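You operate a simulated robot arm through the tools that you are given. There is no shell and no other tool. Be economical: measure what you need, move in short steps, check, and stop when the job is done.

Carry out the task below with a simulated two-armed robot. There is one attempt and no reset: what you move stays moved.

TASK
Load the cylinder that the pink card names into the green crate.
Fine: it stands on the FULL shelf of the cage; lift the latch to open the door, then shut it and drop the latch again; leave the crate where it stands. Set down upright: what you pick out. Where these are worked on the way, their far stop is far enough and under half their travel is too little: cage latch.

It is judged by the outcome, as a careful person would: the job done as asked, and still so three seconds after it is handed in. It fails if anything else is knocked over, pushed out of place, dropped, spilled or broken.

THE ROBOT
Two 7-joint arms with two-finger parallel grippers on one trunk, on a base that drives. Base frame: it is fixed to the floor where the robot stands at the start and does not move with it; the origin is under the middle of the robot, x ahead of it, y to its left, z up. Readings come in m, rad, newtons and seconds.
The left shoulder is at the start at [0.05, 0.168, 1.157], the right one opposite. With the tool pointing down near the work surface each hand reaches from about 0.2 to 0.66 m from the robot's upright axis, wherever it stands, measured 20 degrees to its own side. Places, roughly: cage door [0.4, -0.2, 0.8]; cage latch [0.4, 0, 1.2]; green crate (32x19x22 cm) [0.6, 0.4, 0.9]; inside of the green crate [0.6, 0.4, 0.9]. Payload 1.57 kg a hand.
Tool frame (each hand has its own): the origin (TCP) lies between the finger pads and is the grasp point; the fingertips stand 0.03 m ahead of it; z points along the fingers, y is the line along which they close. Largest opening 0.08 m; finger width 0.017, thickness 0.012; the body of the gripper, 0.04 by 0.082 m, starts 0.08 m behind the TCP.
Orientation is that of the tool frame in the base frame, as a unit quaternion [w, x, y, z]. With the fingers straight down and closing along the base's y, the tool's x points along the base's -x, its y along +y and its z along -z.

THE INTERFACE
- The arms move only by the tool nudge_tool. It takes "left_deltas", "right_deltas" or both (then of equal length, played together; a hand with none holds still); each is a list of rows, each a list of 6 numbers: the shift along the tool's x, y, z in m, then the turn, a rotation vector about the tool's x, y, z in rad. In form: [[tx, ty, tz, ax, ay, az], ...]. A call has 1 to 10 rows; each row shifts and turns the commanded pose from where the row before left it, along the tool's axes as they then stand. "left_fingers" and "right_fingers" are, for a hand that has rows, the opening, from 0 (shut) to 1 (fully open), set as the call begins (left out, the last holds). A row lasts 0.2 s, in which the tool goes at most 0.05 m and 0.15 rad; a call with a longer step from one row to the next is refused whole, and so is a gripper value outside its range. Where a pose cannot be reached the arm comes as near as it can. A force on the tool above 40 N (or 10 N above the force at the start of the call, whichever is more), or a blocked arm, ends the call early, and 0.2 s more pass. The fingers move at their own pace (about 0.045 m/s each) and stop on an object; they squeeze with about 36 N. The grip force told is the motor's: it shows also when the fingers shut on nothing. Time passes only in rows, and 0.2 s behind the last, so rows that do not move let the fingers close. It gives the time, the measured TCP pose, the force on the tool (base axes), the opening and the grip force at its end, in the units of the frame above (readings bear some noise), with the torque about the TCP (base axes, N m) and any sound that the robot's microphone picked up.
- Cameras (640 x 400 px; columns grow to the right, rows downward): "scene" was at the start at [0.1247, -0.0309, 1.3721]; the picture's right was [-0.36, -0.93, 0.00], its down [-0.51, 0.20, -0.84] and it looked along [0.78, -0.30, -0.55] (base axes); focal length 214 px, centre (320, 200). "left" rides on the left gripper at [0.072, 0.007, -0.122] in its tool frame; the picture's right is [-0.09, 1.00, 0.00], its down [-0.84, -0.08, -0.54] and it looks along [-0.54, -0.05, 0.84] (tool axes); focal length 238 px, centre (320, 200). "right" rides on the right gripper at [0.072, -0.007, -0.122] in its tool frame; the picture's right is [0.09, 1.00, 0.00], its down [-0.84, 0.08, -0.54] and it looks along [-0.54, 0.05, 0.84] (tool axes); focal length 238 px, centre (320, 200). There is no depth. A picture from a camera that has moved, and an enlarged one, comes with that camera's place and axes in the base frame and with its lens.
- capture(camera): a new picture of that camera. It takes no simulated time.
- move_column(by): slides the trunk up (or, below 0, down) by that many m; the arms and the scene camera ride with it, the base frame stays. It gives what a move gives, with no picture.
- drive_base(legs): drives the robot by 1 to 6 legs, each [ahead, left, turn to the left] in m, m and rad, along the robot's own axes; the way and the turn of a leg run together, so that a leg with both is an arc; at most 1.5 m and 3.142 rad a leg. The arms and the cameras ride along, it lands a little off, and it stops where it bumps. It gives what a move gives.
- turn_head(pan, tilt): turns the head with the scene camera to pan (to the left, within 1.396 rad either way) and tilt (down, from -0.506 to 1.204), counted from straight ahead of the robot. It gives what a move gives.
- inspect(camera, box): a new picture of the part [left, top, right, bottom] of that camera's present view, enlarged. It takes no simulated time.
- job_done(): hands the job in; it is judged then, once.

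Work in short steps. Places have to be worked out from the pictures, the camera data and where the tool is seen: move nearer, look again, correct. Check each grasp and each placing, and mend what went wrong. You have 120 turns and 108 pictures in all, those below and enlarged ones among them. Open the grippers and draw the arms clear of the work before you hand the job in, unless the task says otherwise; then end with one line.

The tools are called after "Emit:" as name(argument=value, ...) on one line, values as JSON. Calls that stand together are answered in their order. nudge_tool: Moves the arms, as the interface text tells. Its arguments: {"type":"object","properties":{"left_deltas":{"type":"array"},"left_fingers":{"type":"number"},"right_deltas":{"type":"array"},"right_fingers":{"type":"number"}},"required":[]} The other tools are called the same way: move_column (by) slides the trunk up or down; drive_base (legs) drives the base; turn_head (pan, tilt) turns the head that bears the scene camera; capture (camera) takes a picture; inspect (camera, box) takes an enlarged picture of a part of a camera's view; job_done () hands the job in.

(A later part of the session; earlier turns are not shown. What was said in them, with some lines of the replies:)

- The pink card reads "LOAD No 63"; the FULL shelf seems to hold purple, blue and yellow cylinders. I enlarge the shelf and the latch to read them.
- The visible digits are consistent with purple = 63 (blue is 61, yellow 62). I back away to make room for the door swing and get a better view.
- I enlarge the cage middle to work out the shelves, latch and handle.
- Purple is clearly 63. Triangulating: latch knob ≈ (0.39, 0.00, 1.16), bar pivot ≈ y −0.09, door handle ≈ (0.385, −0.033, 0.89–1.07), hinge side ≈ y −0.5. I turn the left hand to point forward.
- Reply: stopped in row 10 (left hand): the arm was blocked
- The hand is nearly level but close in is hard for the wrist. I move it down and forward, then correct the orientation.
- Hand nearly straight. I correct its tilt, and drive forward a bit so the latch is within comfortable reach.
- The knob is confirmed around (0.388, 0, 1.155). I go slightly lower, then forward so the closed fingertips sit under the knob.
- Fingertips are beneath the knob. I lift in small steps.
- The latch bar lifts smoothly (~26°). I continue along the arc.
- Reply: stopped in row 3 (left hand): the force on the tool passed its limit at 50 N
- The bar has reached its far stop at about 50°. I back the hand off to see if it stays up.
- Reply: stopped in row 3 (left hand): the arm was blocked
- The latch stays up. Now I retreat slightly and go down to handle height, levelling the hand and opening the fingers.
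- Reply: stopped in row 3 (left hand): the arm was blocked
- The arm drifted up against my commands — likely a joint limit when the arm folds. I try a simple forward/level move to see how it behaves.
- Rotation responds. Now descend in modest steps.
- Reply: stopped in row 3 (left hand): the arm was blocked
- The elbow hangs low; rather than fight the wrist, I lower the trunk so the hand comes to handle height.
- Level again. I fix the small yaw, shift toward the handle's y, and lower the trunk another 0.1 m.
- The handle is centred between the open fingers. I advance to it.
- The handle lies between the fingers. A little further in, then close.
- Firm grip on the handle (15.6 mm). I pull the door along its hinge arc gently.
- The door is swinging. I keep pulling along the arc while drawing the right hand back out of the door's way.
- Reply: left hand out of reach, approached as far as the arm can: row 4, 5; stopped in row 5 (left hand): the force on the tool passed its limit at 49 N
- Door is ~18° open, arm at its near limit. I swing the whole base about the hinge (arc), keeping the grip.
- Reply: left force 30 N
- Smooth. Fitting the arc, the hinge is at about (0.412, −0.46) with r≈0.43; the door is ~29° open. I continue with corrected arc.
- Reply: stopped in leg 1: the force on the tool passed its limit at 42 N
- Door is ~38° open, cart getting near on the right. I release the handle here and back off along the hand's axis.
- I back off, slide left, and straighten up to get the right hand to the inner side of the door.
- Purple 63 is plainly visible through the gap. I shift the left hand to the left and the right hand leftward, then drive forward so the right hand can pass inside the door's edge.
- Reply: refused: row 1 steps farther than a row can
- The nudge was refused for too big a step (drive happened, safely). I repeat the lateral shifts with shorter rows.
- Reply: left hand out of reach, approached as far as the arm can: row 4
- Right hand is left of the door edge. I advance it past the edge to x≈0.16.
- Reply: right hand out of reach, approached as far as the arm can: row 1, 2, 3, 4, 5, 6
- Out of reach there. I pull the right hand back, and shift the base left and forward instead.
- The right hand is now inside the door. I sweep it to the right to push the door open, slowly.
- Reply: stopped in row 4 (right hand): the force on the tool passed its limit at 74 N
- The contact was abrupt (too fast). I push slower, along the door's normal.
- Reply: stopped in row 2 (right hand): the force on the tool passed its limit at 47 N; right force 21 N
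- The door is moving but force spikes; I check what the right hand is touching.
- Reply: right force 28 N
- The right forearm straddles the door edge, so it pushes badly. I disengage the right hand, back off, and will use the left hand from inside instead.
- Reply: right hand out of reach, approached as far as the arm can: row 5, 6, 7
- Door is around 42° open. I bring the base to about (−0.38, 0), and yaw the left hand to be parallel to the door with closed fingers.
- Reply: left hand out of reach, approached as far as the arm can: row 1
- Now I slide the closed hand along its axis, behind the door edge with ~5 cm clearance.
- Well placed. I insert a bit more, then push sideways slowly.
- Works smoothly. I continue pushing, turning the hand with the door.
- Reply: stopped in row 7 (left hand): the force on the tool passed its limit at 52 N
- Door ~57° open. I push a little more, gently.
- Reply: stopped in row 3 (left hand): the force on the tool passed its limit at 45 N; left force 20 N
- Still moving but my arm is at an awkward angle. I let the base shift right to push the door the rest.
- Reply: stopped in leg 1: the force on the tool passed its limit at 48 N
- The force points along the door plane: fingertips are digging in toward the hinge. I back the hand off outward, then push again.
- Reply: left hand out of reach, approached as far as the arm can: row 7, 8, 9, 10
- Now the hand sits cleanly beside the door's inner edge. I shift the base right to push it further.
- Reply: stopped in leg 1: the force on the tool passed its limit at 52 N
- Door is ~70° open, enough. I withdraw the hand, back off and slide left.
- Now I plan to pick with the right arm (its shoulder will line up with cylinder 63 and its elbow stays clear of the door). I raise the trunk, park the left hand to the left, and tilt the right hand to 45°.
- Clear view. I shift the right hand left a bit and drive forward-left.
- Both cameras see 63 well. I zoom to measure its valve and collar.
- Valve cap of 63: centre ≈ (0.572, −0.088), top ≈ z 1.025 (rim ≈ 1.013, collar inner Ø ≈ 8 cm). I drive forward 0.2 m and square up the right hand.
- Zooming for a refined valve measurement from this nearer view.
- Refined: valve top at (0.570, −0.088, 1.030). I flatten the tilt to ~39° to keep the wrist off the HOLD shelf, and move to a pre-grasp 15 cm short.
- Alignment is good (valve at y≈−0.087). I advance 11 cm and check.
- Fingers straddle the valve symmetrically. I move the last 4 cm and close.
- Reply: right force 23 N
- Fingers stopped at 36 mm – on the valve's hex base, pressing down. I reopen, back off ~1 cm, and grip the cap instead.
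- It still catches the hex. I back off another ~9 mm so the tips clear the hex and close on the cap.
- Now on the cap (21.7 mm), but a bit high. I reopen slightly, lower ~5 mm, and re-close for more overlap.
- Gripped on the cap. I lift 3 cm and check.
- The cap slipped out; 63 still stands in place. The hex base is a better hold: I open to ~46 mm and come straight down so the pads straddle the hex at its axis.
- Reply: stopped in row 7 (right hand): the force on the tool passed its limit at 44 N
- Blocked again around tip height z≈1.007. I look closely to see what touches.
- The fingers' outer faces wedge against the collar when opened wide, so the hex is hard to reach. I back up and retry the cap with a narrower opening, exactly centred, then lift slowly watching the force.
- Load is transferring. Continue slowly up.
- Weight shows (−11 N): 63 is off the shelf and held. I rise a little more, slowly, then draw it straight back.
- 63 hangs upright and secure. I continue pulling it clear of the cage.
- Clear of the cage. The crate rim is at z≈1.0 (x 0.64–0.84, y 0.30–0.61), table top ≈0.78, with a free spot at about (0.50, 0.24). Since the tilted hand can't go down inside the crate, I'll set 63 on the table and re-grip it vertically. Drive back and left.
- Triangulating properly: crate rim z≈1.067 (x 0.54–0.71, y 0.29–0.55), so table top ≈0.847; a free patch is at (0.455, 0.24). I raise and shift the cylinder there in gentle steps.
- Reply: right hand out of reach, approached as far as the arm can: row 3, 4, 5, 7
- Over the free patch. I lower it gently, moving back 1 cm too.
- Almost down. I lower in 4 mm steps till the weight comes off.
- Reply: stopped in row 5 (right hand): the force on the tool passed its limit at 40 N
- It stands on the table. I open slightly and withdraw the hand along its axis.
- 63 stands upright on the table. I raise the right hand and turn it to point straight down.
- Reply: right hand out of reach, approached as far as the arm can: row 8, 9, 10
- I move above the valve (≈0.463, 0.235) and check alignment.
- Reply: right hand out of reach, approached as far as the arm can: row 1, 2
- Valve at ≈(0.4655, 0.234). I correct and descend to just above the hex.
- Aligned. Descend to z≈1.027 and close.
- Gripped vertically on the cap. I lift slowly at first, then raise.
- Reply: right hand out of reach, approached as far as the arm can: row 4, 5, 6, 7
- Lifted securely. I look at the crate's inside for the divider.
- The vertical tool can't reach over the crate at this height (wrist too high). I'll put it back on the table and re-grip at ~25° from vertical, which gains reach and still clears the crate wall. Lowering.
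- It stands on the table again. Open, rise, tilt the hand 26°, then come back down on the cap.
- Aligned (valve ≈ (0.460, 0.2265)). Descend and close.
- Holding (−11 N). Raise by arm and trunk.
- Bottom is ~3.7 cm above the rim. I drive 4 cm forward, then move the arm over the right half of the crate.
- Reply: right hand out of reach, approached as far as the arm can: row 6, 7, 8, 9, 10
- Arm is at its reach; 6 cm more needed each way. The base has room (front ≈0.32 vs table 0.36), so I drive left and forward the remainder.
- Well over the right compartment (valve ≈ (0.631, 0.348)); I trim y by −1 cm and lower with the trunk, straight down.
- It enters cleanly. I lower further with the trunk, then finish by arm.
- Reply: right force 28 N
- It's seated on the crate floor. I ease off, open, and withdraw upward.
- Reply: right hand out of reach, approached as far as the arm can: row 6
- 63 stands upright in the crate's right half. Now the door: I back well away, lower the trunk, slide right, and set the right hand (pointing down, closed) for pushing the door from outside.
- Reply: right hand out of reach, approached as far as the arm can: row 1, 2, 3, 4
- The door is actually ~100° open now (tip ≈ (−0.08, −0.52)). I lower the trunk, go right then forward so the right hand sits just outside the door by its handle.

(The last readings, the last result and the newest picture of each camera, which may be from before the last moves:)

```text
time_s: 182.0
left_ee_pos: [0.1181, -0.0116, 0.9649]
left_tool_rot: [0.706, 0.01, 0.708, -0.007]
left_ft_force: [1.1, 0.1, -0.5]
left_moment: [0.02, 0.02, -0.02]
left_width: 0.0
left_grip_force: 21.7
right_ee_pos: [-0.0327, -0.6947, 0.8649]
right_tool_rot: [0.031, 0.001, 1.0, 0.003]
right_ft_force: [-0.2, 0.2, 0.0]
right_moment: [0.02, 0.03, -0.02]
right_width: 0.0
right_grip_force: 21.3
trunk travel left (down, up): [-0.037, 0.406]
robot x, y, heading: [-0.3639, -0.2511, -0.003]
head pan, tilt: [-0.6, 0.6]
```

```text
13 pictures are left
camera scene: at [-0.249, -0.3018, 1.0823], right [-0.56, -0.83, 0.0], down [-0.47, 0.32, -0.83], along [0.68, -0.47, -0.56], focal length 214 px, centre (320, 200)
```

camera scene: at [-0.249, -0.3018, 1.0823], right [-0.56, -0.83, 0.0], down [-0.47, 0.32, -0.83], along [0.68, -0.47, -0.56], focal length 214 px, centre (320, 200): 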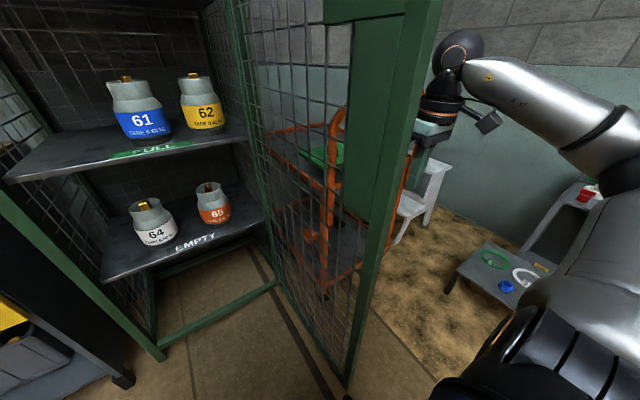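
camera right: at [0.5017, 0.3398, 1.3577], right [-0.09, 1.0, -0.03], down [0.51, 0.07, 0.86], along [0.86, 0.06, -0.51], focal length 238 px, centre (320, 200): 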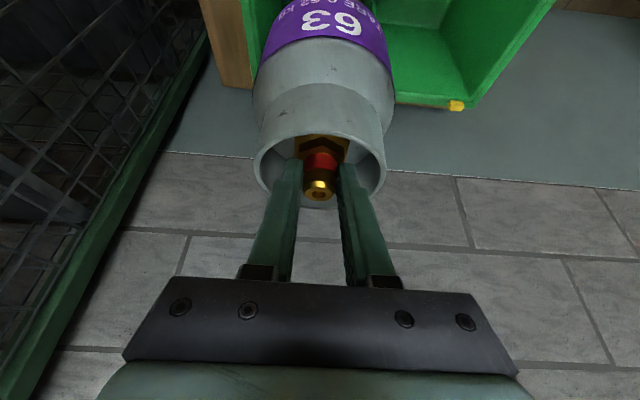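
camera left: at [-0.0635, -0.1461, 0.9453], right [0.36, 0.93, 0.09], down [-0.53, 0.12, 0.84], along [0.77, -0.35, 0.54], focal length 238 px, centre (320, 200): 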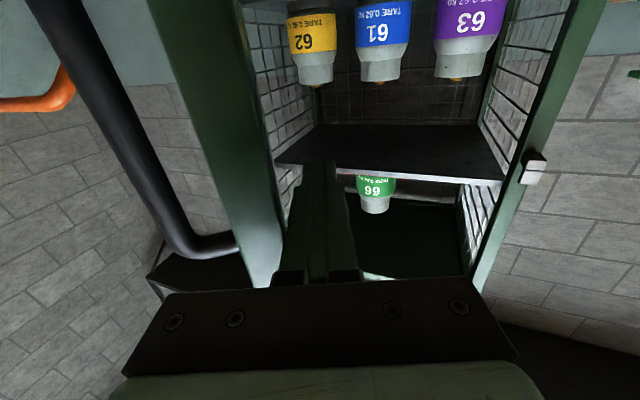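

The right hand is outside the door. I move the left hand aside and start pushing the door to the left.

Emit:
nudge_tool(right_deltas=[[0, 0.025, 0, 0, 0, 0], [0, 0.02, 0, 0, 0, 0], [0, 0.012, 0, 0, 0, 0], [0, 0.012, 0, 0, 0, 0], [0, 0.012, 0, 0, 0, 0], [0, 0.013, 0, 0, 0, 0], [0, 0.014, 0, 0, 0, 0], [0, 0.015, 0, 0, 0, 0], [0, 0.015, 0, 0, 0, 0], [0, 0.015, 0, 0, 0, 0]], left_deltas=[[0, 0.03, -0.01, 0, 0, 0], [0, 0.03, -0.01, 0, 0, 0], [0, 0.03, -0.01, 0, 0, 0], [0, 0.03, -0.01, 0, 0, 0], [0, 0.03, -0.01, 0, 0, 0], [0, 0, 0, 0, 0, 0], [0, 0, 0, 0, 0, 0], [0, 0, 0, 0, 0, 0], [0, 0, 0, 0, 0, 0], [0, 0, 0, 0, 0, 0]])

Emit:
nudge_tool(right_deltas=[[0, 0.012, 0, 0, 0, 0], [0, 0.015, 0, 0, 0, 0], [0, 0.016, 0, 0, 0, 0], [0, 0.017, 0, 0, 0, 0], [-0.003, 0.018, 0, 0, 0, 0], [-0.003, 0.018, 0, 0, 0, 0], [-0.004, 0.018, 0, 0, 0, 0], [-0.005, 0.018, 0, 0, 0, 0], [-0.006, 0.018, 0, 0, 0, 0], [-0.006, 0.018, 0, 0, 0, 0]])

Emit:
capture(camera="scene")

```text
time_s: 184.2
left_ee_pos: [0.0708, 0.1372, 0.9669]
left_tool_rot: [0.706, 0.01, 0.708, -0.007]
left_ft_force: [-0.2, 0.5, 0.2]
left_moment: [-0.02, -0.01, -0.03]
left_width: 0.0001
left_grip_force: 21.3
right_ee_pos: [-0.032, -0.5435, 0.8666]
right_tool_rot: [0.03, 0.001, 1.0, 0.004]
right_ft_force: [-0.3, -0.1, -0.6]
right_moment: [-0.03, -0.01, 0.02]
right_width: 0.0001
right_grip_force: 21.2
trunk travel left (down, up): [-0.037, 0.406]
robot x, y, heading: [-0.3621, -0.2514, -0.004]
head pan, tilt: [-0.6, 0.6]
```

```text
time_s: 186.4
left_ee_pos: [0.0707, 0.1377, 0.9676]
left_tool_rot: [0.706, 0.01, 0.708, -0.007]
left_ft_force: [-0.1, 0.3, -0.3]
left_moment: [-0.02, 0.05, -0.02]
left_width: 0.0
left_grip_force: 21.2
right_ee_pos: [-0.0064, -0.3729, 0.8697]
right_tool_rot: [0.029, 0.0, 1.0, 0.004]
right_ft_force: [-0.3, 0.8, 0.8]
right_moment: [-0.04, -0.01, 0.0]
right_width: 0.0002
right_grip_force: 21.4
trunk travel left (down, up): [-0.037, 0.406]
robot x, y, heading: [-0.367, -0.2506, -0.003]
head pan, tilt: [-0.6, 0.6]
```

```text
12 pictures are left
camera scene: at [-0.2491, -0.3018, 1.0823], right [-0.56, -0.83, 0.0], down [-0.47, 0.32, -0.83], along [0.68, -0.47, -0.56], focal length 214 px, centre (320, 200)
```

scene: 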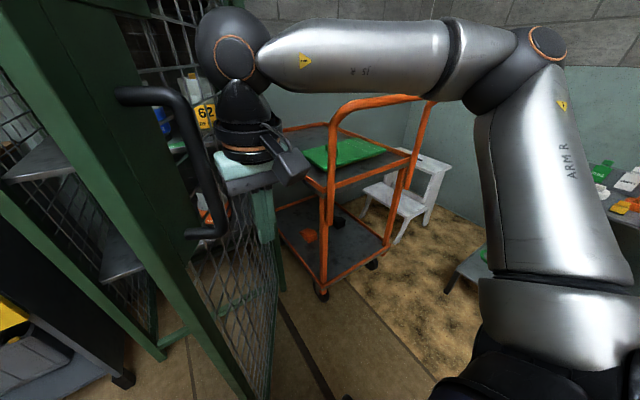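

The door follows nicely. I continue along the arc.

Emit:
nudge_tool(right_deltas=[[-0.005, 0.012, 0, 0, 0, 0], [-0.006, 0.0158, 0, 0, 0, 0], [-0.006, 0.0158, 0, 0, 0, 0], [-0.006, 0.0158, 0, 0, 0, 0], [-0.006, 0.0158, 0, 0, 0, 0], [-0.006, 0.0158, 0, 0, 0, 0], [-0.007, 0.0158, 0, 0, 0, 0], [-0.008, 0.015, 0, 0, 0, 0], [-0.0097, 0.0127, 0, 0, 0, 0], [-0.0097, 0.0127, 0, 0, 0, 0]])

Emit:
nudge_tool(right_deltas=[[-0.0097, 0.0127, 0, 0, 0, 0], [-0.0097, 0.0127, 0, 0, 0, 0], [-0.0097, 0.0127, 0, 0, 0, 0], [-0.0097, 0.0127, 0, 0, 0, 0], [-0.0127, 0.0097, 0, 0, 0, 0], [-0.0127, 0.0097, 0, 0, 0, 0], [-0.0127, 0.0097, 0, 0, 0, 0], [-0.0127, 0.0097, 0, 0, 0, 0], [-0.0127, 0.0097, 0, 0, 0, 0], [-0.0127, 0.0097, 0, 0, 0, 0]])

Emit:
capture(camera="scene")

```text
time_s: 188.6
left_ee_pos: [0.0695, 0.1369, 0.9683]
left_tool_rot: [0.706, 0.01, 0.708, -0.008]
left_ft_force: [0.0, -0.4, -0.1]
left_moment: [-0.02, 0.01, 0.02]
left_width: 0.0
left_grip_force: 21.5
right_ee_pos: [-0.0004, -0.3645, 0.8679]
right_tool_rot: [0.029, 0.001, 1.0, 0.003]
right_ft_force: [0.3, -0.7, 0.6]
right_moment: [0.05, -0.01, -0.01]
right_width: 0.0
right_grip_force: 21.3
right hand out of reach, approached as far as the arm can: row 1, 2, 3, 4, 5, 6, 7, 8, 9, 10
trunk travel left (down, up): [-0.037, 0.406]
robot x, y, heading: [-0.3651, -0.2542, -0.001]
head pan, tilt: [-0.6, 0.6]
```

```text
time_s: 190.8
left_ee_pos: [0.0703, 0.1378, 0.968]
left_tool_rot: [0.706, 0.011, 0.708, -0.008]
left_ft_force: [-0.1, 1.0, 0.3]
left_moment: [-0.01, -0.01, 0.0]
left_width: 0.0001
left_grip_force: 21.4
right_ee_pos: [0.011, -0.3691, 0.8616]
right_tool_rot: [0.03, 0.001, 1.0, 0.004]
right_ft_force: [0.5, -1.2, -0.4]
right_moment: [0.03, 0.01, -0.03]
right_width: 0.0
right_grip_force: 21.0
right hand out of reach, approached as far as the arm can: row 1, 2, 3, 4, 5, 6, 7, 8, 9, 10
trunk travel left (down, up): [-0.037, 0.406]
robot x, y, heading: [-0.3648, -0.2529, -0.0]
head pan, tilt: [-0.6, 0.6]
```

```text
11 pictures are left
camera scene: at [-0.2491, -0.3018, 1.0823], right [-0.56, -0.83, 0.0], down [-0.47, 0.32, -0.83], along [0.68, -0.47, -0.56], focal length 214 px, centre (320, 200)
```

scene: 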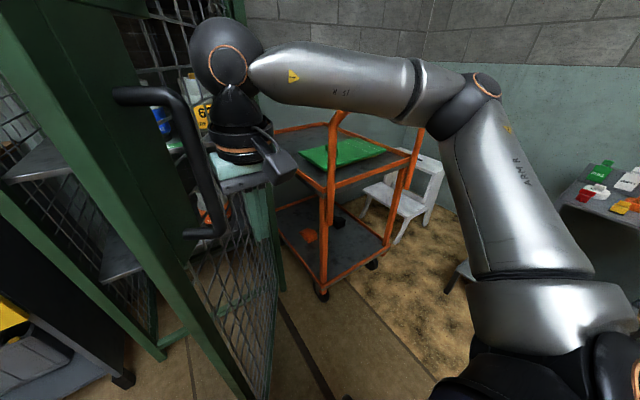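

The arm is at its inner limit, so I continue the push by driving the base along the same arc.

Emit:
drive_base(legs=[[0.045, 0.12, 0], [0.068, 0.089, 0], [0.085, 0.065, 0]])

Emit:
capture(camera="scene")

```text
time_s: 194.3
left_ee_pos: [0.2684, 0.4082, 0.9673]
left_tool_rot: [0.706, 0.007, 0.708, -0.005]
left_ft_force: [0.4, -0.8, 0.5]
left_moment: [0.01, 0.04, 0.01]
left_width: 0.0
left_grip_force: 21.3
right_ee_pos: [0.2109, -0.097, 0.8631]
right_tool_rot: [0.029, -0.003, 1.0, 0.004]
right_ft_force: [0.2, 0.0, 0.2]
right_moment: [0.02, 0.0, -0.02]
right_width: 0.0001
right_grip_force: 21.0
trunk travel left (down, up): [-0.037, 0.406]
robot x, y, heading: [-0.1633, 0.017, 0.009]
head pan, tilt: [-0.6, 0.6]
```

```text
10 pictures are left
camera scene: at [-0.0486, -0.0322, 1.0823], right [-0.56, -0.83, 0.0], down [-0.47, 0.32, -0.83], along [0.68, -0.46, -0.56], focal length 214 px, centre (320, 200)
```

scene: 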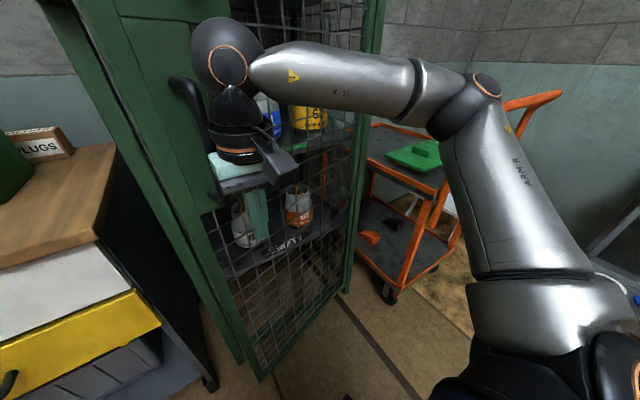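

Nearly shut. I push forward until it stops against the frame.

Emit:
drive_base(legs=[[0.07, 0.02, 0], [0.12, 0, 0]])

Emit:
capture(camera="scene")

```text
time_s: 196.1
left_ee_pos: [0.4236, 0.4292, 0.9675]
left_tool_rot: [0.706, 0.008, 0.708, -0.006]
left_ft_force: [-0.1, 1.1, -0.6]
left_moment: [-0.02, -0.03, -0.03]
left_width: 0.0
left_grip_force: 21.1
right_ee_pos: [0.3597, -0.0789, 0.8627]
right_tool_rot: [0.022, -0.011, 1.0, -0.001]
right_ft_force: [-2.7, -1.8, 0.2]
right_moment: [0.19, -0.21, 0.08]
right_width: 0.0
right_grip_force: 20.7
trunk travel left (down, up): [-0.037, 0.406]
robot x, y, heading: [-0.0094, 0.037, 0.004]
head pan, tilt: [-0.6, 0.6]
stopped in leg 2: the force on the tool passed its limit at 80 N (the readings are from after the stop); the commanded pose is now the measured one
```

```text
9 pictures are left
camera scene: at [0.1066, -0.0118, 1.0823], right [-0.56, -0.83, 0.0], down [-0.47, 0.32, -0.83], along [0.68, -0.46, -0.56], focal length 214 px, centre (320, 200)
```

scene: 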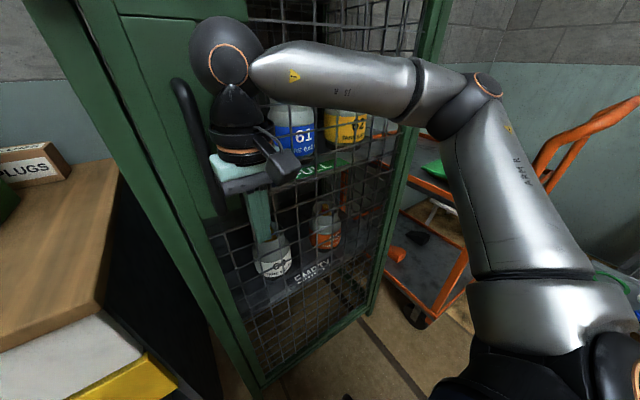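

The door is shut and nothing inside moved. Now the latch: I back off slightly, move the right hand aside, and raise the trunk so the left hand gets above the bar.

Emit:
drive_base(legs=[[-0.13, 0, 0]])

Emit:
nudge_tool(right_deltas=[[0.01, -0.04, 0, 0, 0, 0], [0.01, -0.04, 0, 0, 0, 0], [0.01, -0.04, 0, 0, 0, 0], [0.01, -0.04, 0, 0, 0, 0], [0.01, -0.04, 0, 0, 0, 0]])

Emit:
move_column(by=0.36)

Emit:
turn_head(pan=-0.15, tilt=0.6)

Emit:
capture(camera="scene")

```text
time_s: 197.4
left_ee_pos: [0.2925, 0.4284, 0.9686]
left_tool_rot: [0.706, 0.009, 0.708, -0.006]
left_ft_force: [0.3, -0.1, -0.3]
left_moment: [0.02, -0.01, 0.04]
left_width: 0.0001
left_grip_force: 21.7
right_ee_pos: [0.2278, -0.0772, 0.8635]
right_tool_rot: [0.022, -0.011, 1.0, -0.002]
right_ft_force: [0.9, 0.0, -0.5]
right_moment: [0.03, -0.01, -0.02]
right_width: 0.0001
right_grip_force: 21.6
trunk travel left (down, up): [-0.037, 0.406]
robot x, y, heading: [-0.1429, 0.0326, 0.009]
head pan, tilt: [-0.6, 0.6]
```

```text
time_s: 198.6
left_ee_pos: [0.2917, 0.4284, 0.9675]
left_tool_rot: [0.706, 0.008, 0.708, -0.006]
left_ft_force: [0.3, 0.4, -0.2]
left_moment: [0.0, -0.02, -0.01]
left_width: 0.0
left_grip_force: 21.5
right_ee_pos: [0.183, -0.2807, 0.8623]
right_tool_rot: [0.023, -0.011, 1.0, 0.0]
right_ft_force: [-0.2, 1.0, -0.7]
right_moment: [-0.06, 0.01, -0.01]
right_width: 0.0
right_grip_force: 21.4
trunk travel left (down, up): [-0.037, 0.406]
robot x, y, heading: [-0.1406, 0.0323, 0.005]
head pan, tilt: [-0.6, 0.6]
```

```text
time_s: 202.1
left_ee_pos: [0.2919, 0.4283, 1.3269]
left_tool_rot: [0.706, 0.008, 0.708, -0.005]
left_ft_force: [0.8, 0.5, 0.8]
left_moment: [-0.04, 0.04, 0.0]
left_width: 0.0
left_grip_force: 21.4
right_ee_pos: [0.1814, -0.2799, 1.222]
right_tool_rot: [0.022, -0.012, 1.0, -0.002]
right_ft_force: [0.5, 0.1, -0.1]
right_moment: [-0.03, -0.01, -0.01]
right_width: 0.0001
right_grip_force: 21.3
trunk travel left (down, up): [-0.397, 0.046]
robot x, y, heading: [-0.1417, 0.0363, 0.008]
head pan, tilt: [-0.6, 0.6]
```

```text
time_s: 203.0
left_ee_pos: [0.2925, 0.4289, 1.3272]
left_tool_rot: [0.706, 0.009, 0.709, -0.006]
left_ft_force: [0.2, -0.1, -0.5]
left_moment: [0.03, 0.02, 0.03]
left_width: 0.0
left_grip_force: 21.4
right_ee_pos: [0.1816, -0.2811, 1.2228]
right_tool_rot: [0.022, -0.01, 1.0, -0.002]
right_ft_force: [-0.7, 0.4, -0.8]
right_moment: [0.0, -0.01, 0.04]
right_width: 0.0001
right_grip_force: 21.5
trunk travel left (down, up): [-0.397, 0.046]
robot x, y, heading: [-0.1421, 0.0364, 0.006]
head pan, tilt: [-0.15, 0.6]
```

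```text
8 pictures are left
camera scene: at [-0.0115, 0.0245, 1.4423], right [-0.15, -0.99, 0.0], down [-0.56, 0.08, -0.83], along [0.82, -0.12, -0.56], focal length 214 px, centre (320, 200)
```

scene: 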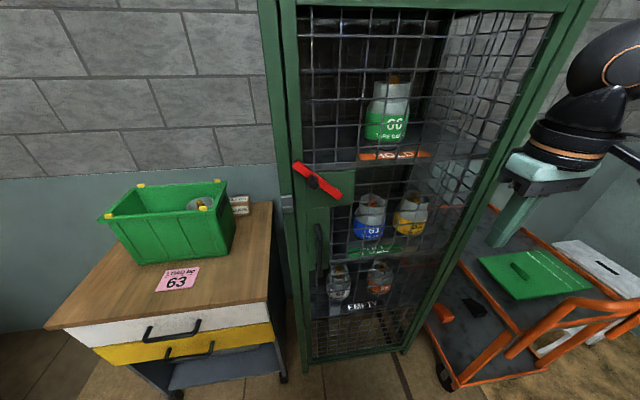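

Door is shut, bar still raised (tip ≈ (0.013, 1.25), knob ≈ (−0.02, 1.216)). I bring the left hand across at safe distance.

Emit:
nudge_tool(left_deltas=[[0, -0.046, 0, 0, 0, 0], [0, -0.046, 0, 0, 0, 0], [0, -0.046, 0, 0, 0, 0], [0, -0.046, 0, 0, 0, 0], [0, -0.046, 0, 0, 0, 0], [0, -0.046, 0, 0, 0, 0], [0, -0.046, 0, 0, 0, 0], [0, -0.046, 0, 0, 0, 0], [0, -0.046, 0, 0, 0, 0], [0.03, -0.03, 0, 0, 0, 0]])

Emit:
inspect(camera="scene", box=[250, 110, 390, 230])

```text
time_s: 205.2
left_ee_pos: [0.2973, -0.0125, 1.306]
left_tool_rot: [0.706, 0.008, 0.708, -0.006]
left_ft_force: [0.4, 0.0, -0.9]
left_moment: [0.0, -0.01, -0.01]
left_width: 0.0002
left_grip_force: 21.8
left hand out of reach, approached as far as the arm can: row 2, 3
right_ee_pos: [0.182, -0.2808, 1.223]
right_tool_rot: [0.022, -0.011, 1.0, 0.0]
right_ft_force: [-0.3, -0.2, -0.1]
right_moment: [0.02, -0.01, 0.01]
right_width: 0.0001
right_grip_force: 21.3
trunk travel left (down, up): [-0.397, 0.046]
robot x, y, heading: [-0.1422, 0.0353, 0.011]
head pan, tilt: [-0.15, 0.6]
```

```text
3.33 times, centred on (320, 170) of scene
camera zoom: at [-0.0116, 0.0244, 1.4424], right [-0.14, -0.99, 0.0], down [-0.56, 0.08, -0.83], along [0.82, -0.12, -0.56], focal length 715 px, centre (320, 300)
```

zoom: 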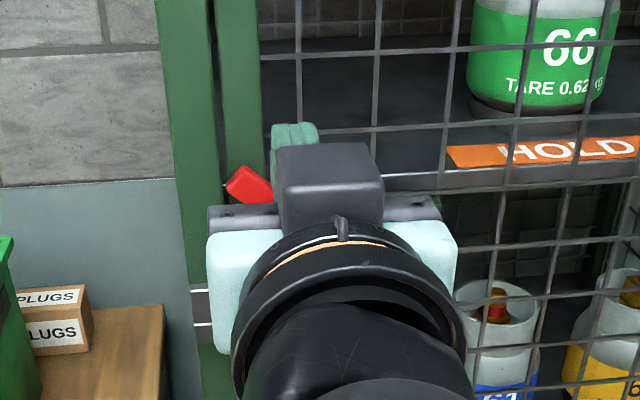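

I move just above and in front of the bar, then press the knob down along its arc.

Emit:
nudge_tool(left_deltas=[[0.018, -0.006, 0, 0, 0, 0], [0.018, -0.006, 0, 0, 0, 0], [0, 0, 0.03, 0, 0, 0], [0, 0, 0.035, 0, 0, 0]])

Emit:
nudge_tool(left_deltas=[[0.012, 0, 0, 0, 0, 0], [0.012, 0, 0, 0, 0, 0], [0.01, 0.002, 0, 0, 0, 0], [0.01, 0.004, 0, 0, 0, 0], [0.01, 0.006, 0, 0, 0, 0], [0.01, 0.006, 0, 0, 0, 0]])

Emit:
inspect(camera="scene", box=[250, 110, 390, 230])

```text
time_s: 206.2
left_ee_pos: [0.3697, -0.0123, 1.2808]
left_tool_rot: [0.725, 0.011, 0.689, 0.022]
left_ft_force: [0.9, -0.1, 0.2]
left_moment: [-0.03, -0.04, -0.01]
left_width: 0.0
left_grip_force: 21.2
right_ee_pos: [0.1825, -0.2804, 1.2219]
right_tool_rot: [0.022, -0.011, 1.0, -0.001]
right_ft_force: [0.7, 0.1, -0.5]
right_moment: [-0.01, 0.0, 0.0]
right_width: 0.0
right_grip_force: 20.8
trunk travel left (down, up): [-0.397, 0.046]
robot x, y, heading: [-0.1407, 0.0371, 0.004]
head pan, tilt: [-0.15, 0.6]
```

```text
time_s: 206.9
left_ee_pos: [0.363, -0.0146, 1.3051]
left_tool_rot: [0.759, 0.007, 0.651, 0.011]
left_ft_force: [-0.2, -0.1, -0.3]
left_moment: [-0.03, 0.01, 0.02]
left_width: 0.0004
left_grip_force: 21.2
right_ee_pos: [0.1825, -0.2804, 1.2229]
right_tool_rot: [0.022, -0.012, 1.0, -0.001]
right_ft_force: [-0.3, -0.1, -0.3]
right_moment: [-0.01, -0.01, 0.02]
right_width: 0.0
right_grip_force: 20.6
trunk travel left (down, up): [-0.397, 0.046]
robot x, y, heading: [-0.1421, 0.0402, 0.007]
head pan, tilt: [-0.15, 0.6]
stopped in row 3 (left hand): the arm was blocked; the commanded pose is now the measured one
```

```text
3.33 times, centred on (320, 170) of scene
camera zoom: at [-0.0114, 0.0246, 1.4423], right [-0.14, -0.99, 0.0], down [-0.56, 0.08, -0.83], along [0.82, -0.12, -0.56], focal length 715 px, centre (320, 300)
```

zoom: 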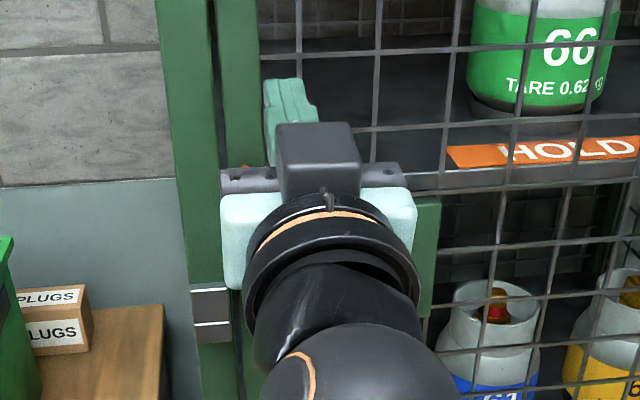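

The arm resists going down there, so I use the trunk to lower the hand onto the knob.

Emit:
move_column(by=-0.075)

Emit:
inspect(camera="scene", box=[250, 70, 390, 190])

```text
time_s: 208.1
left_ee_pos: [0.3615, -0.0132, 1.2303]
left_tool_rot: [0.76, 0.006, 0.65, 0.011]
left_ft_force: [-0.2, 6.1, 4.4]
left_moment: [0.03, -0.04, -0.03]
left_width: 0.0
left_grip_force: 21.8
right_ee_pos: [0.1816, -0.28, 1.1482]
right_tool_rot: [0.022, -0.012, 1.0, -0.002]
right_ft_force: [-1.4, -0.9, -0.1]
right_moment: [0.02, 0.0, 0.02]
right_width: 0.0001
right_grip_force: 21.4
trunk travel left (down, up): [-0.322, 0.121]
robot x, y, heading: [-0.1379, 0.0382, 0.004]
head pan, tilt: [-0.15, 0.6]
```

```text
3.33 times, centred on (320, 130) of scene
camera zoom: at [-0.012, 0.0251, 1.3674], right [-0.14, -0.99, 0.0], down [-0.56, 0.08, -0.83], along [0.82, -0.12, -0.56], focal length 715 px, centre (320, 433)
```

zoom: 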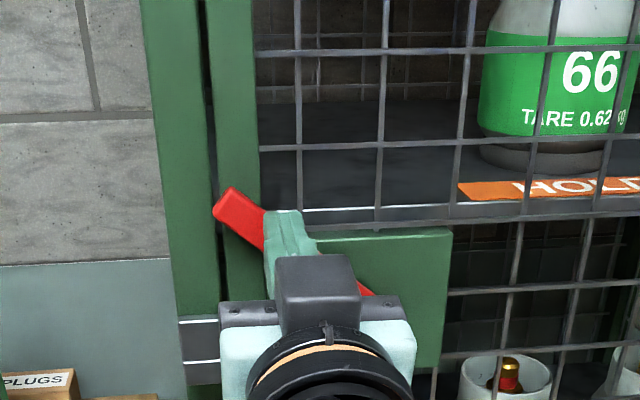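

The finger is touching the knob's outer end face; it should be further right. I lift 2 cm, shift right 2.2 cm and press again.

Emit:
move_column(by=0.025)

Emit:
nudge_tool(left_deltas=[[0, -0.011, 0, 0, 0, 0], [0, -0.011, 0, 0, 0, 0]])

Emit:
move_column(by=-0.045)

```text
time_s: 208.8
left_ee_pos: [0.3625, -0.0149, 1.2543]
left_tool_rot: [0.758, 0.008, 0.652, 0.01]
left_ft_force: [-0.4, 0.0, 0.4]
left_moment: [-0.03, -0.01, 0.02]
left_width: 0.0
left_grip_force: 21.2
right_ee_pos: [0.182, -0.2814, 1.1728]
right_tool_rot: [0.022, -0.012, 1.0, -0.001]
right_ft_force: [-0.1, 0.4, -0.3]
right_moment: [-0.03, 0.03, -0.01]
right_width: 0.0001
right_grip_force: 21.6
trunk travel left (down, up): [-0.347, 0.096]
robot x, y, heading: [-0.1408, 0.0356, 0.011]
head pan, tilt: [-0.15, 0.6]
```

```text
time_s: 209.4
left_ee_pos: [0.3718, -0.0239, 1.2434]
left_tool_rot: [0.759, 0.009, 0.65, 0.034]
left_ft_force: [-0.2, -0.4, 0.3]
left_moment: [0.01, -0.01, 0.02]
left_width: 0.0002
left_grip_force: 21.8
right_ee_pos: [0.1816, -0.2805, 1.1725]
right_tool_rot: [0.022, -0.012, 1.0, -0.002]
right_ft_force: [-0.4, -0.4, -0.5]
right_moment: [0.01, 0.0, 0.01]
right_width: 0.0002
right_grip_force: 21.3
trunk travel left (down, up): [-0.347, 0.096]
robot x, y, heading: [-0.1439, 0.0361, 0.005]
head pan, tilt: [-0.15, 0.6]
```

```text
time_s: 210.2
left_ee_pos: [0.3707, -0.0245, 1.1997]
left_tool_rot: [0.759, 0.008, 0.65, 0.034]
left_ft_force: [0.3, -0.3, -1.7]
left_moment: [0.05, -0.03, 0.01]
left_width: 0.0
left_grip_force: 21.4
right_ee_pos: [0.1824, -0.28, 1.1281]
right_tool_rot: [0.022, -0.011, 1.0, -0.001]
right_ft_force: [-0.8, -0.1, -0.6]
right_moment: [0.02, 0.0, 0.04]
right_width: 0.0
right_grip_force: 21.3
trunk travel left (down, up): [-0.302, 0.141]
robot x, y, heading: [-0.1446, 0.0362, 0.009]
head pan, tilt: [-0.15, 0.6]
```

Emit:
inspect(camera="scene", box=[250, 60, 390, 180])

```text
3.33 times, centred on (320, 120) of scene
camera zoom: at [-0.0116, 0.0246, 1.3473], right [-0.14, -0.99, 0.0], down [-0.56, 0.08, -0.83], along [0.82, -0.12, -0.56], focal length 715 px, centre (320, 467)
```

zoom: 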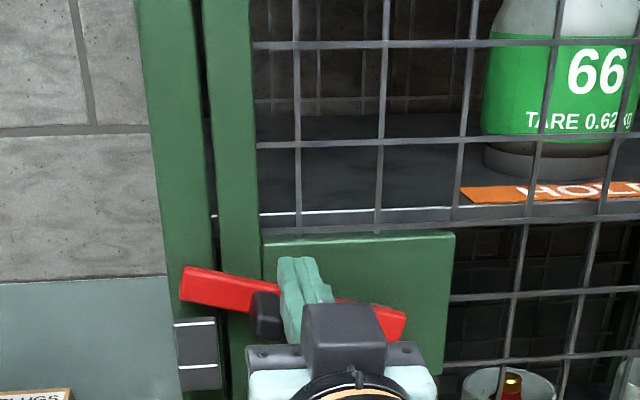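

The bar is down to ~13°. I reposition over the knob (now further left) and press the rest.

Emit:
move_column(by=0.03)

Emit:
nudge_tool(left_deltas=[[0, 0.011, 0, 0, 0, 0], [0, 0.011, 0, 0, 0, 0]])

Emit:
move_column(by=-0.04)

Emit:
move_column(by=-0.015)

Emit:
inspect(camera="scene", box=[250, 60, 390, 180])

```text
time_s: 211.0
left_ee_pos: [0.372, -0.0247, 1.2293]
left_tool_rot: [0.76, 0.009, 0.649, 0.033]
left_ft_force: [-0.3, 0.0, -0.2]
left_moment: [-0.02, 0.04, 0.04]
left_width: 0.0
left_grip_force: 21.8
right_ee_pos: [0.1826, -0.2805, 1.1571]
right_tool_rot: [0.021, -0.011, 1.0, -0.001]
right_ft_force: [-0.1, 0.0, -0.7]
right_moment: [0.0, 0.0, -0.01]
right_width: 0.0
right_grip_force: 21.6
trunk travel left (down, up): [-0.332, 0.111]
robot x, y, heading: [-0.1427, 0.0363, 0.004]
head pan, tilt: [-0.15, 0.6]
```

```text
time_s: 211.6
left_ee_pos: [0.3639, -0.0071, 1.2505]
left_tool_rot: [0.772, 0.01, 0.635, 0.026]
left_ft_force: [-0.7, 0.3, -0.2]
left_moment: [-0.02, -0.02, 0.03]
left_width: 0.0
left_grip_force: 21.2
right_ee_pos: [0.1808, -0.2802, 1.1574]
right_tool_rot: [0.022, -0.01, 1.0, -0.001]
right_ft_force: [0.1, 0.4, 0.1]
right_moment: [0.0, 0.0, -0.03]
right_width: 0.0
right_grip_force: 21.2
trunk travel left (down, up): [-0.332, 0.111]
robot x, y, heading: [-0.1423, 0.0365, 0.009]
head pan, tilt: [-0.15, 0.6]
```

```text
time_s: 212.4
left_ee_pos: [0.3653, -0.0048, 1.21]
left_tool_rot: [0.772, 0.007, 0.635, 0.026]
left_ft_force: [-0.5, 0.1, 0.8]
left_moment: [-0.03, 0.0, -0.03]
left_width: 0.0
left_grip_force: 21.2
right_ee_pos: [0.1816, -0.2793, 1.1176]
right_tool_rot: [0.021, -0.011, 1.0, -0.002]
right_ft_force: [-0.2, -0.8, 0.3]
right_moment: [0.0, -0.02, 0.0]
right_width: 0.0001
right_grip_force: 21.3
trunk travel left (down, up): [-0.292, 0.151]
robot x, y, heading: [-0.139, 0.0358, 0.004]
head pan, tilt: [-0.15, 0.6]
```

```text
time_s: 213.1
left_ee_pos: [0.3641, -0.0066, 1.1956]
left_tool_rot: [0.772, 0.007, 0.635, 0.026]
left_ft_force: [-0.3, 0.2, 0.4]
left_moment: [-0.01, -0.02, -0.01]
left_width: 0.0
left_grip_force: 21.9
right_ee_pos: [0.1816, -0.28, 1.1032]
right_tool_rot: [0.022, -0.011, 1.0, -0.002]
right_ft_force: [-0.4, 0.0, -0.3]
right_moment: [-0.01, 0.0, 0.01]
right_width: 0.0
right_grip_force: 21.2
trunk travel left (down, up): [-0.277, 0.166]
robot x, y, heading: [-0.1393, 0.0386, 0.008]
head pan, tilt: [-0.15, 0.6]
```

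```text
3.33 times, centred on (320, 120) of scene
camera zoom: at [-0.0116, 0.0246, 1.3223], right [-0.14, -0.99, 0.0], down [-0.56, 0.08, -0.83], along [0.82, -0.12, -0.56], focal length 715 px, centre (320, 467)
```

zoom: 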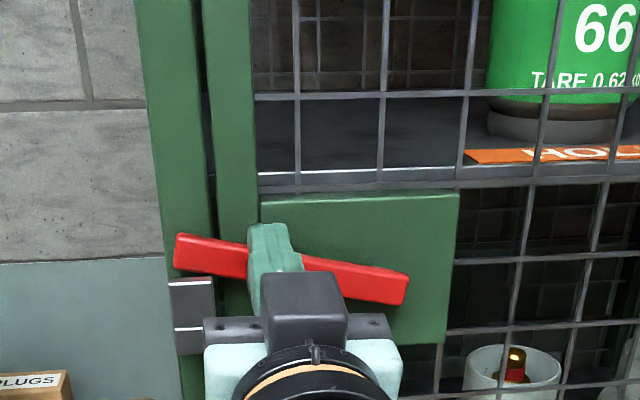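

Finger is right over the knob. Press down to the end.

Emit:
move_column(by=-0.02)

Emit:
move_column(by=-0.008)

Emit:
inspect(camera="scene", box=[250, 50, 390, 170])

```text
time_s: 213.7
left_ee_pos: [0.3627, -0.0072, 1.1768]
left_tool_rot: [0.774, 0.008, 0.633, 0.025]
left_ft_force: [0.1, 0.2, 8.7]
left_moment: [0.04, 0.01, -0.08]
left_width: 0.0
left_grip_force: 21.9
right_ee_pos: [0.1816, -0.2791, 1.0827]
right_tool_rot: [0.023, -0.012, 1.0, -0.002]
right_ft_force: [0.3, -0.3, 0.3]
right_moment: [0.03, -0.01, -0.02]
right_width: 0.0003
right_grip_force: 21.2
trunk travel left (down, up): [-0.257, 0.186]
robot x, y, heading: [-0.1421, 0.0378, 0.002]
head pan, tilt: [-0.15, 0.6]
```

```text
time_s: 214.2
left_ee_pos: [0.3617, -0.0051, 1.1754]
left_tool_rot: [0.781, 0.009, 0.624, 0.024]
left_ft_force: [1.6, -2.2, 7.3]
left_moment: [-0.05, -0.03, 0.01]
left_width: 0.0
left_grip_force: 21.1
right_ee_pos: [0.1817, -0.2811, 1.0767]
right_tool_rot: [0.022, -0.011, 1.0, -0.001]
right_ft_force: [-0.5, 0.3, -0.2]
right_moment: [0.02, 0.02, 0.0]
right_width: 0.0
right_grip_force: 21.8
trunk travel left (down, up): [-0.251, 0.192]
robot x, y, heading: [-0.1423, 0.0359, 0.006]
head pan, tilt: [-0.15, 0.6]
stopped: the force on the tool passed its limit at 47 N (the readings are from after the stop); the commanded pose is now the measured one
```

```text
3.33 times, centred on (320, 110) of scene
camera zoom: at [-0.0112, 0.0243, 1.2956], right [-0.14, -0.99, 0.0], down [-0.56, 0.08, -0.82], along [0.82, -0.12, -0.57], focal length 715 px, centre (320, 500)
```

zoom: 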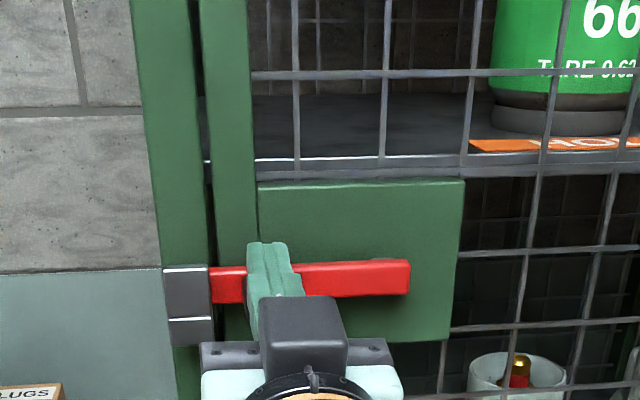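

The bar lies fully in its keeper. I lift off, back away, and open both grippers.

Emit:
move_column(by=0.02)

Emit:
drive_base(legs=[[-0.4, 0, 0]])

Emit:
nudge_tool(left_deltas=[[0, 0, 0, 0, 0, 0], [0, 0.03, 0, 0, 0, 0], [0, 0.03, 0, 0, 0, 0], [0, 0.03, 0, 0, 0, 0]], right_deltas=[[0, 0, 0, 0, 0, 0], [0, 0, 0, 0, 0, 0], [0, 0, 0, 0, 0, 0], [0, 0, 0, 0, 0, 0]], left_fingers=1, right_fingers=1)

Emit:
turn_head(pan=0.0, tilt=0.4)

Emit:
capture(camera="scene")

```text
time_s: 214.9
left_ee_pos: [0.3626, -0.0073, 1.1952]
left_tool_rot: [0.779, 0.009, 0.626, 0.024]
left_ft_force: [0.0, 0.3, -0.4]
left_moment: [0.02, -0.02, 0.01]
left_width: 0.0
left_grip_force: 20.9
right_ee_pos: [0.1817, -0.2803, 1.0958]
right_tool_rot: [0.023, -0.011, 1.0, -0.001]
right_ft_force: [0.5, 0.1, -0.5]
right_moment: [-0.01, 0.04, 0.02]
right_width: 0.0
right_grip_force: 21.2
trunk travel left (down, up): [-0.271, 0.172]
robot x, y, heading: [-0.1393, 0.0355, 0.003]
head pan, tilt: [-0.15, 0.6]
```

```text
time_s: 217.4
left_ee_pos: [-0.0374, -0.0093, 1.1955]
left_tool_rot: [0.78, 0.009, 0.625, 0.024]
left_ft_force: [-0.3, 0.0, 0.1]
left_moment: [-0.01, 0.02, -0.01]
left_width: 0.0
left_grip_force: 21.4
right_ee_pos: [-0.2184, -0.2837, 1.0972]
right_tool_rot: [0.022, -0.009, 1.0, -0.001]
right_ft_force: [-0.3, 0.5, -0.1]
right_moment: [-0.01, -0.01, -0.02]
right_width: 0.0
right_grip_force: 21.3
trunk travel left (down, up): [-0.271, 0.172]
robot x, y, heading: [-0.5392, 0.0358, 0.001]
head pan, tilt: [-0.15, 0.6]
```

```text
time_s: 218.6
left_ee_pos: [-0.0547, 0.0819, 1.2599]
left_tool_rot: [0.82, 0.009, 0.572, 0.027]
left_ft_force: [-0.2, 0.3, -0.4]
left_moment: [-0.01, 0.0, 0.04]
left_width: 0.0802
left_grip_force: 0.0
right_ee_pos: [-0.2188, -0.2831, 1.0959]
right_tool_rot: [0.022, -0.01, 1.0, -0.001]
right_ft_force: [0.2, 0.0, 0.0]
right_moment: [0.0, -0.01, -0.04]
right_width: 0.0799
right_grip_force: 0.1
trunk travel left (down, up): [-0.271, 0.172]
robot x, y, heading: [-0.5406, 0.0363, 0.003]
head pan, tilt: [-0.15, 0.6]
stopped in row 4 (left hand): the arm was blocked; the commanded pose is now the measured one
```

```text
time_s: 219.3
left_ee_pos: [-0.0548, 0.082, 1.2585]
left_tool_rot: [0.819, 0.01, 0.573, 0.027]
left_ft_force: [-1.0, -0.5, -0.3]
left_moment: [-0.02, 0.0, -0.01]
left_width: 0.08
left_grip_force: 0.0
right_ee_pos: [-0.2184, -0.2826, 1.0955]
right_tool_rot: [0.021, -0.009, 1.0, -0.002]
right_ft_force: [-0.4, -1.1, -0.8]
right_moment: [0.02, 0.0, -0.02]
right_width: 0.0798
right_grip_force: 0.0
trunk travel left (down, up): [-0.271, 0.172]
robot x, y, heading: [-0.5393, 0.0338, 0.002]
head pan, tilt: [0.0, 0.4]
```

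```text
1 pictures are left
camera scene: at [-0.4046, 0.0361, 1.3341], right [0.0, -1.0, 0.0], down [-0.39, 0.0, -0.92], along [0.92, 0.0, -0.39], focal length 214 px, centre (320, 200)
```

scene: 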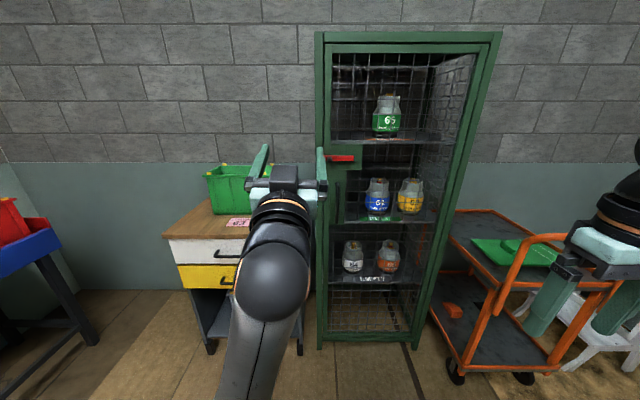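

The door is shut, the latch bar is level, and the other cylinders are standing where they were. 63 stands in the crate, and both hands are open and clear, so I hand in.

Emit:
job_done()

```text
The job is handed in.
```

Cylinder 63 stands upright in the green crate, and the cage door is shut with its latch dropped; the crate and the other cylinders were left in place.
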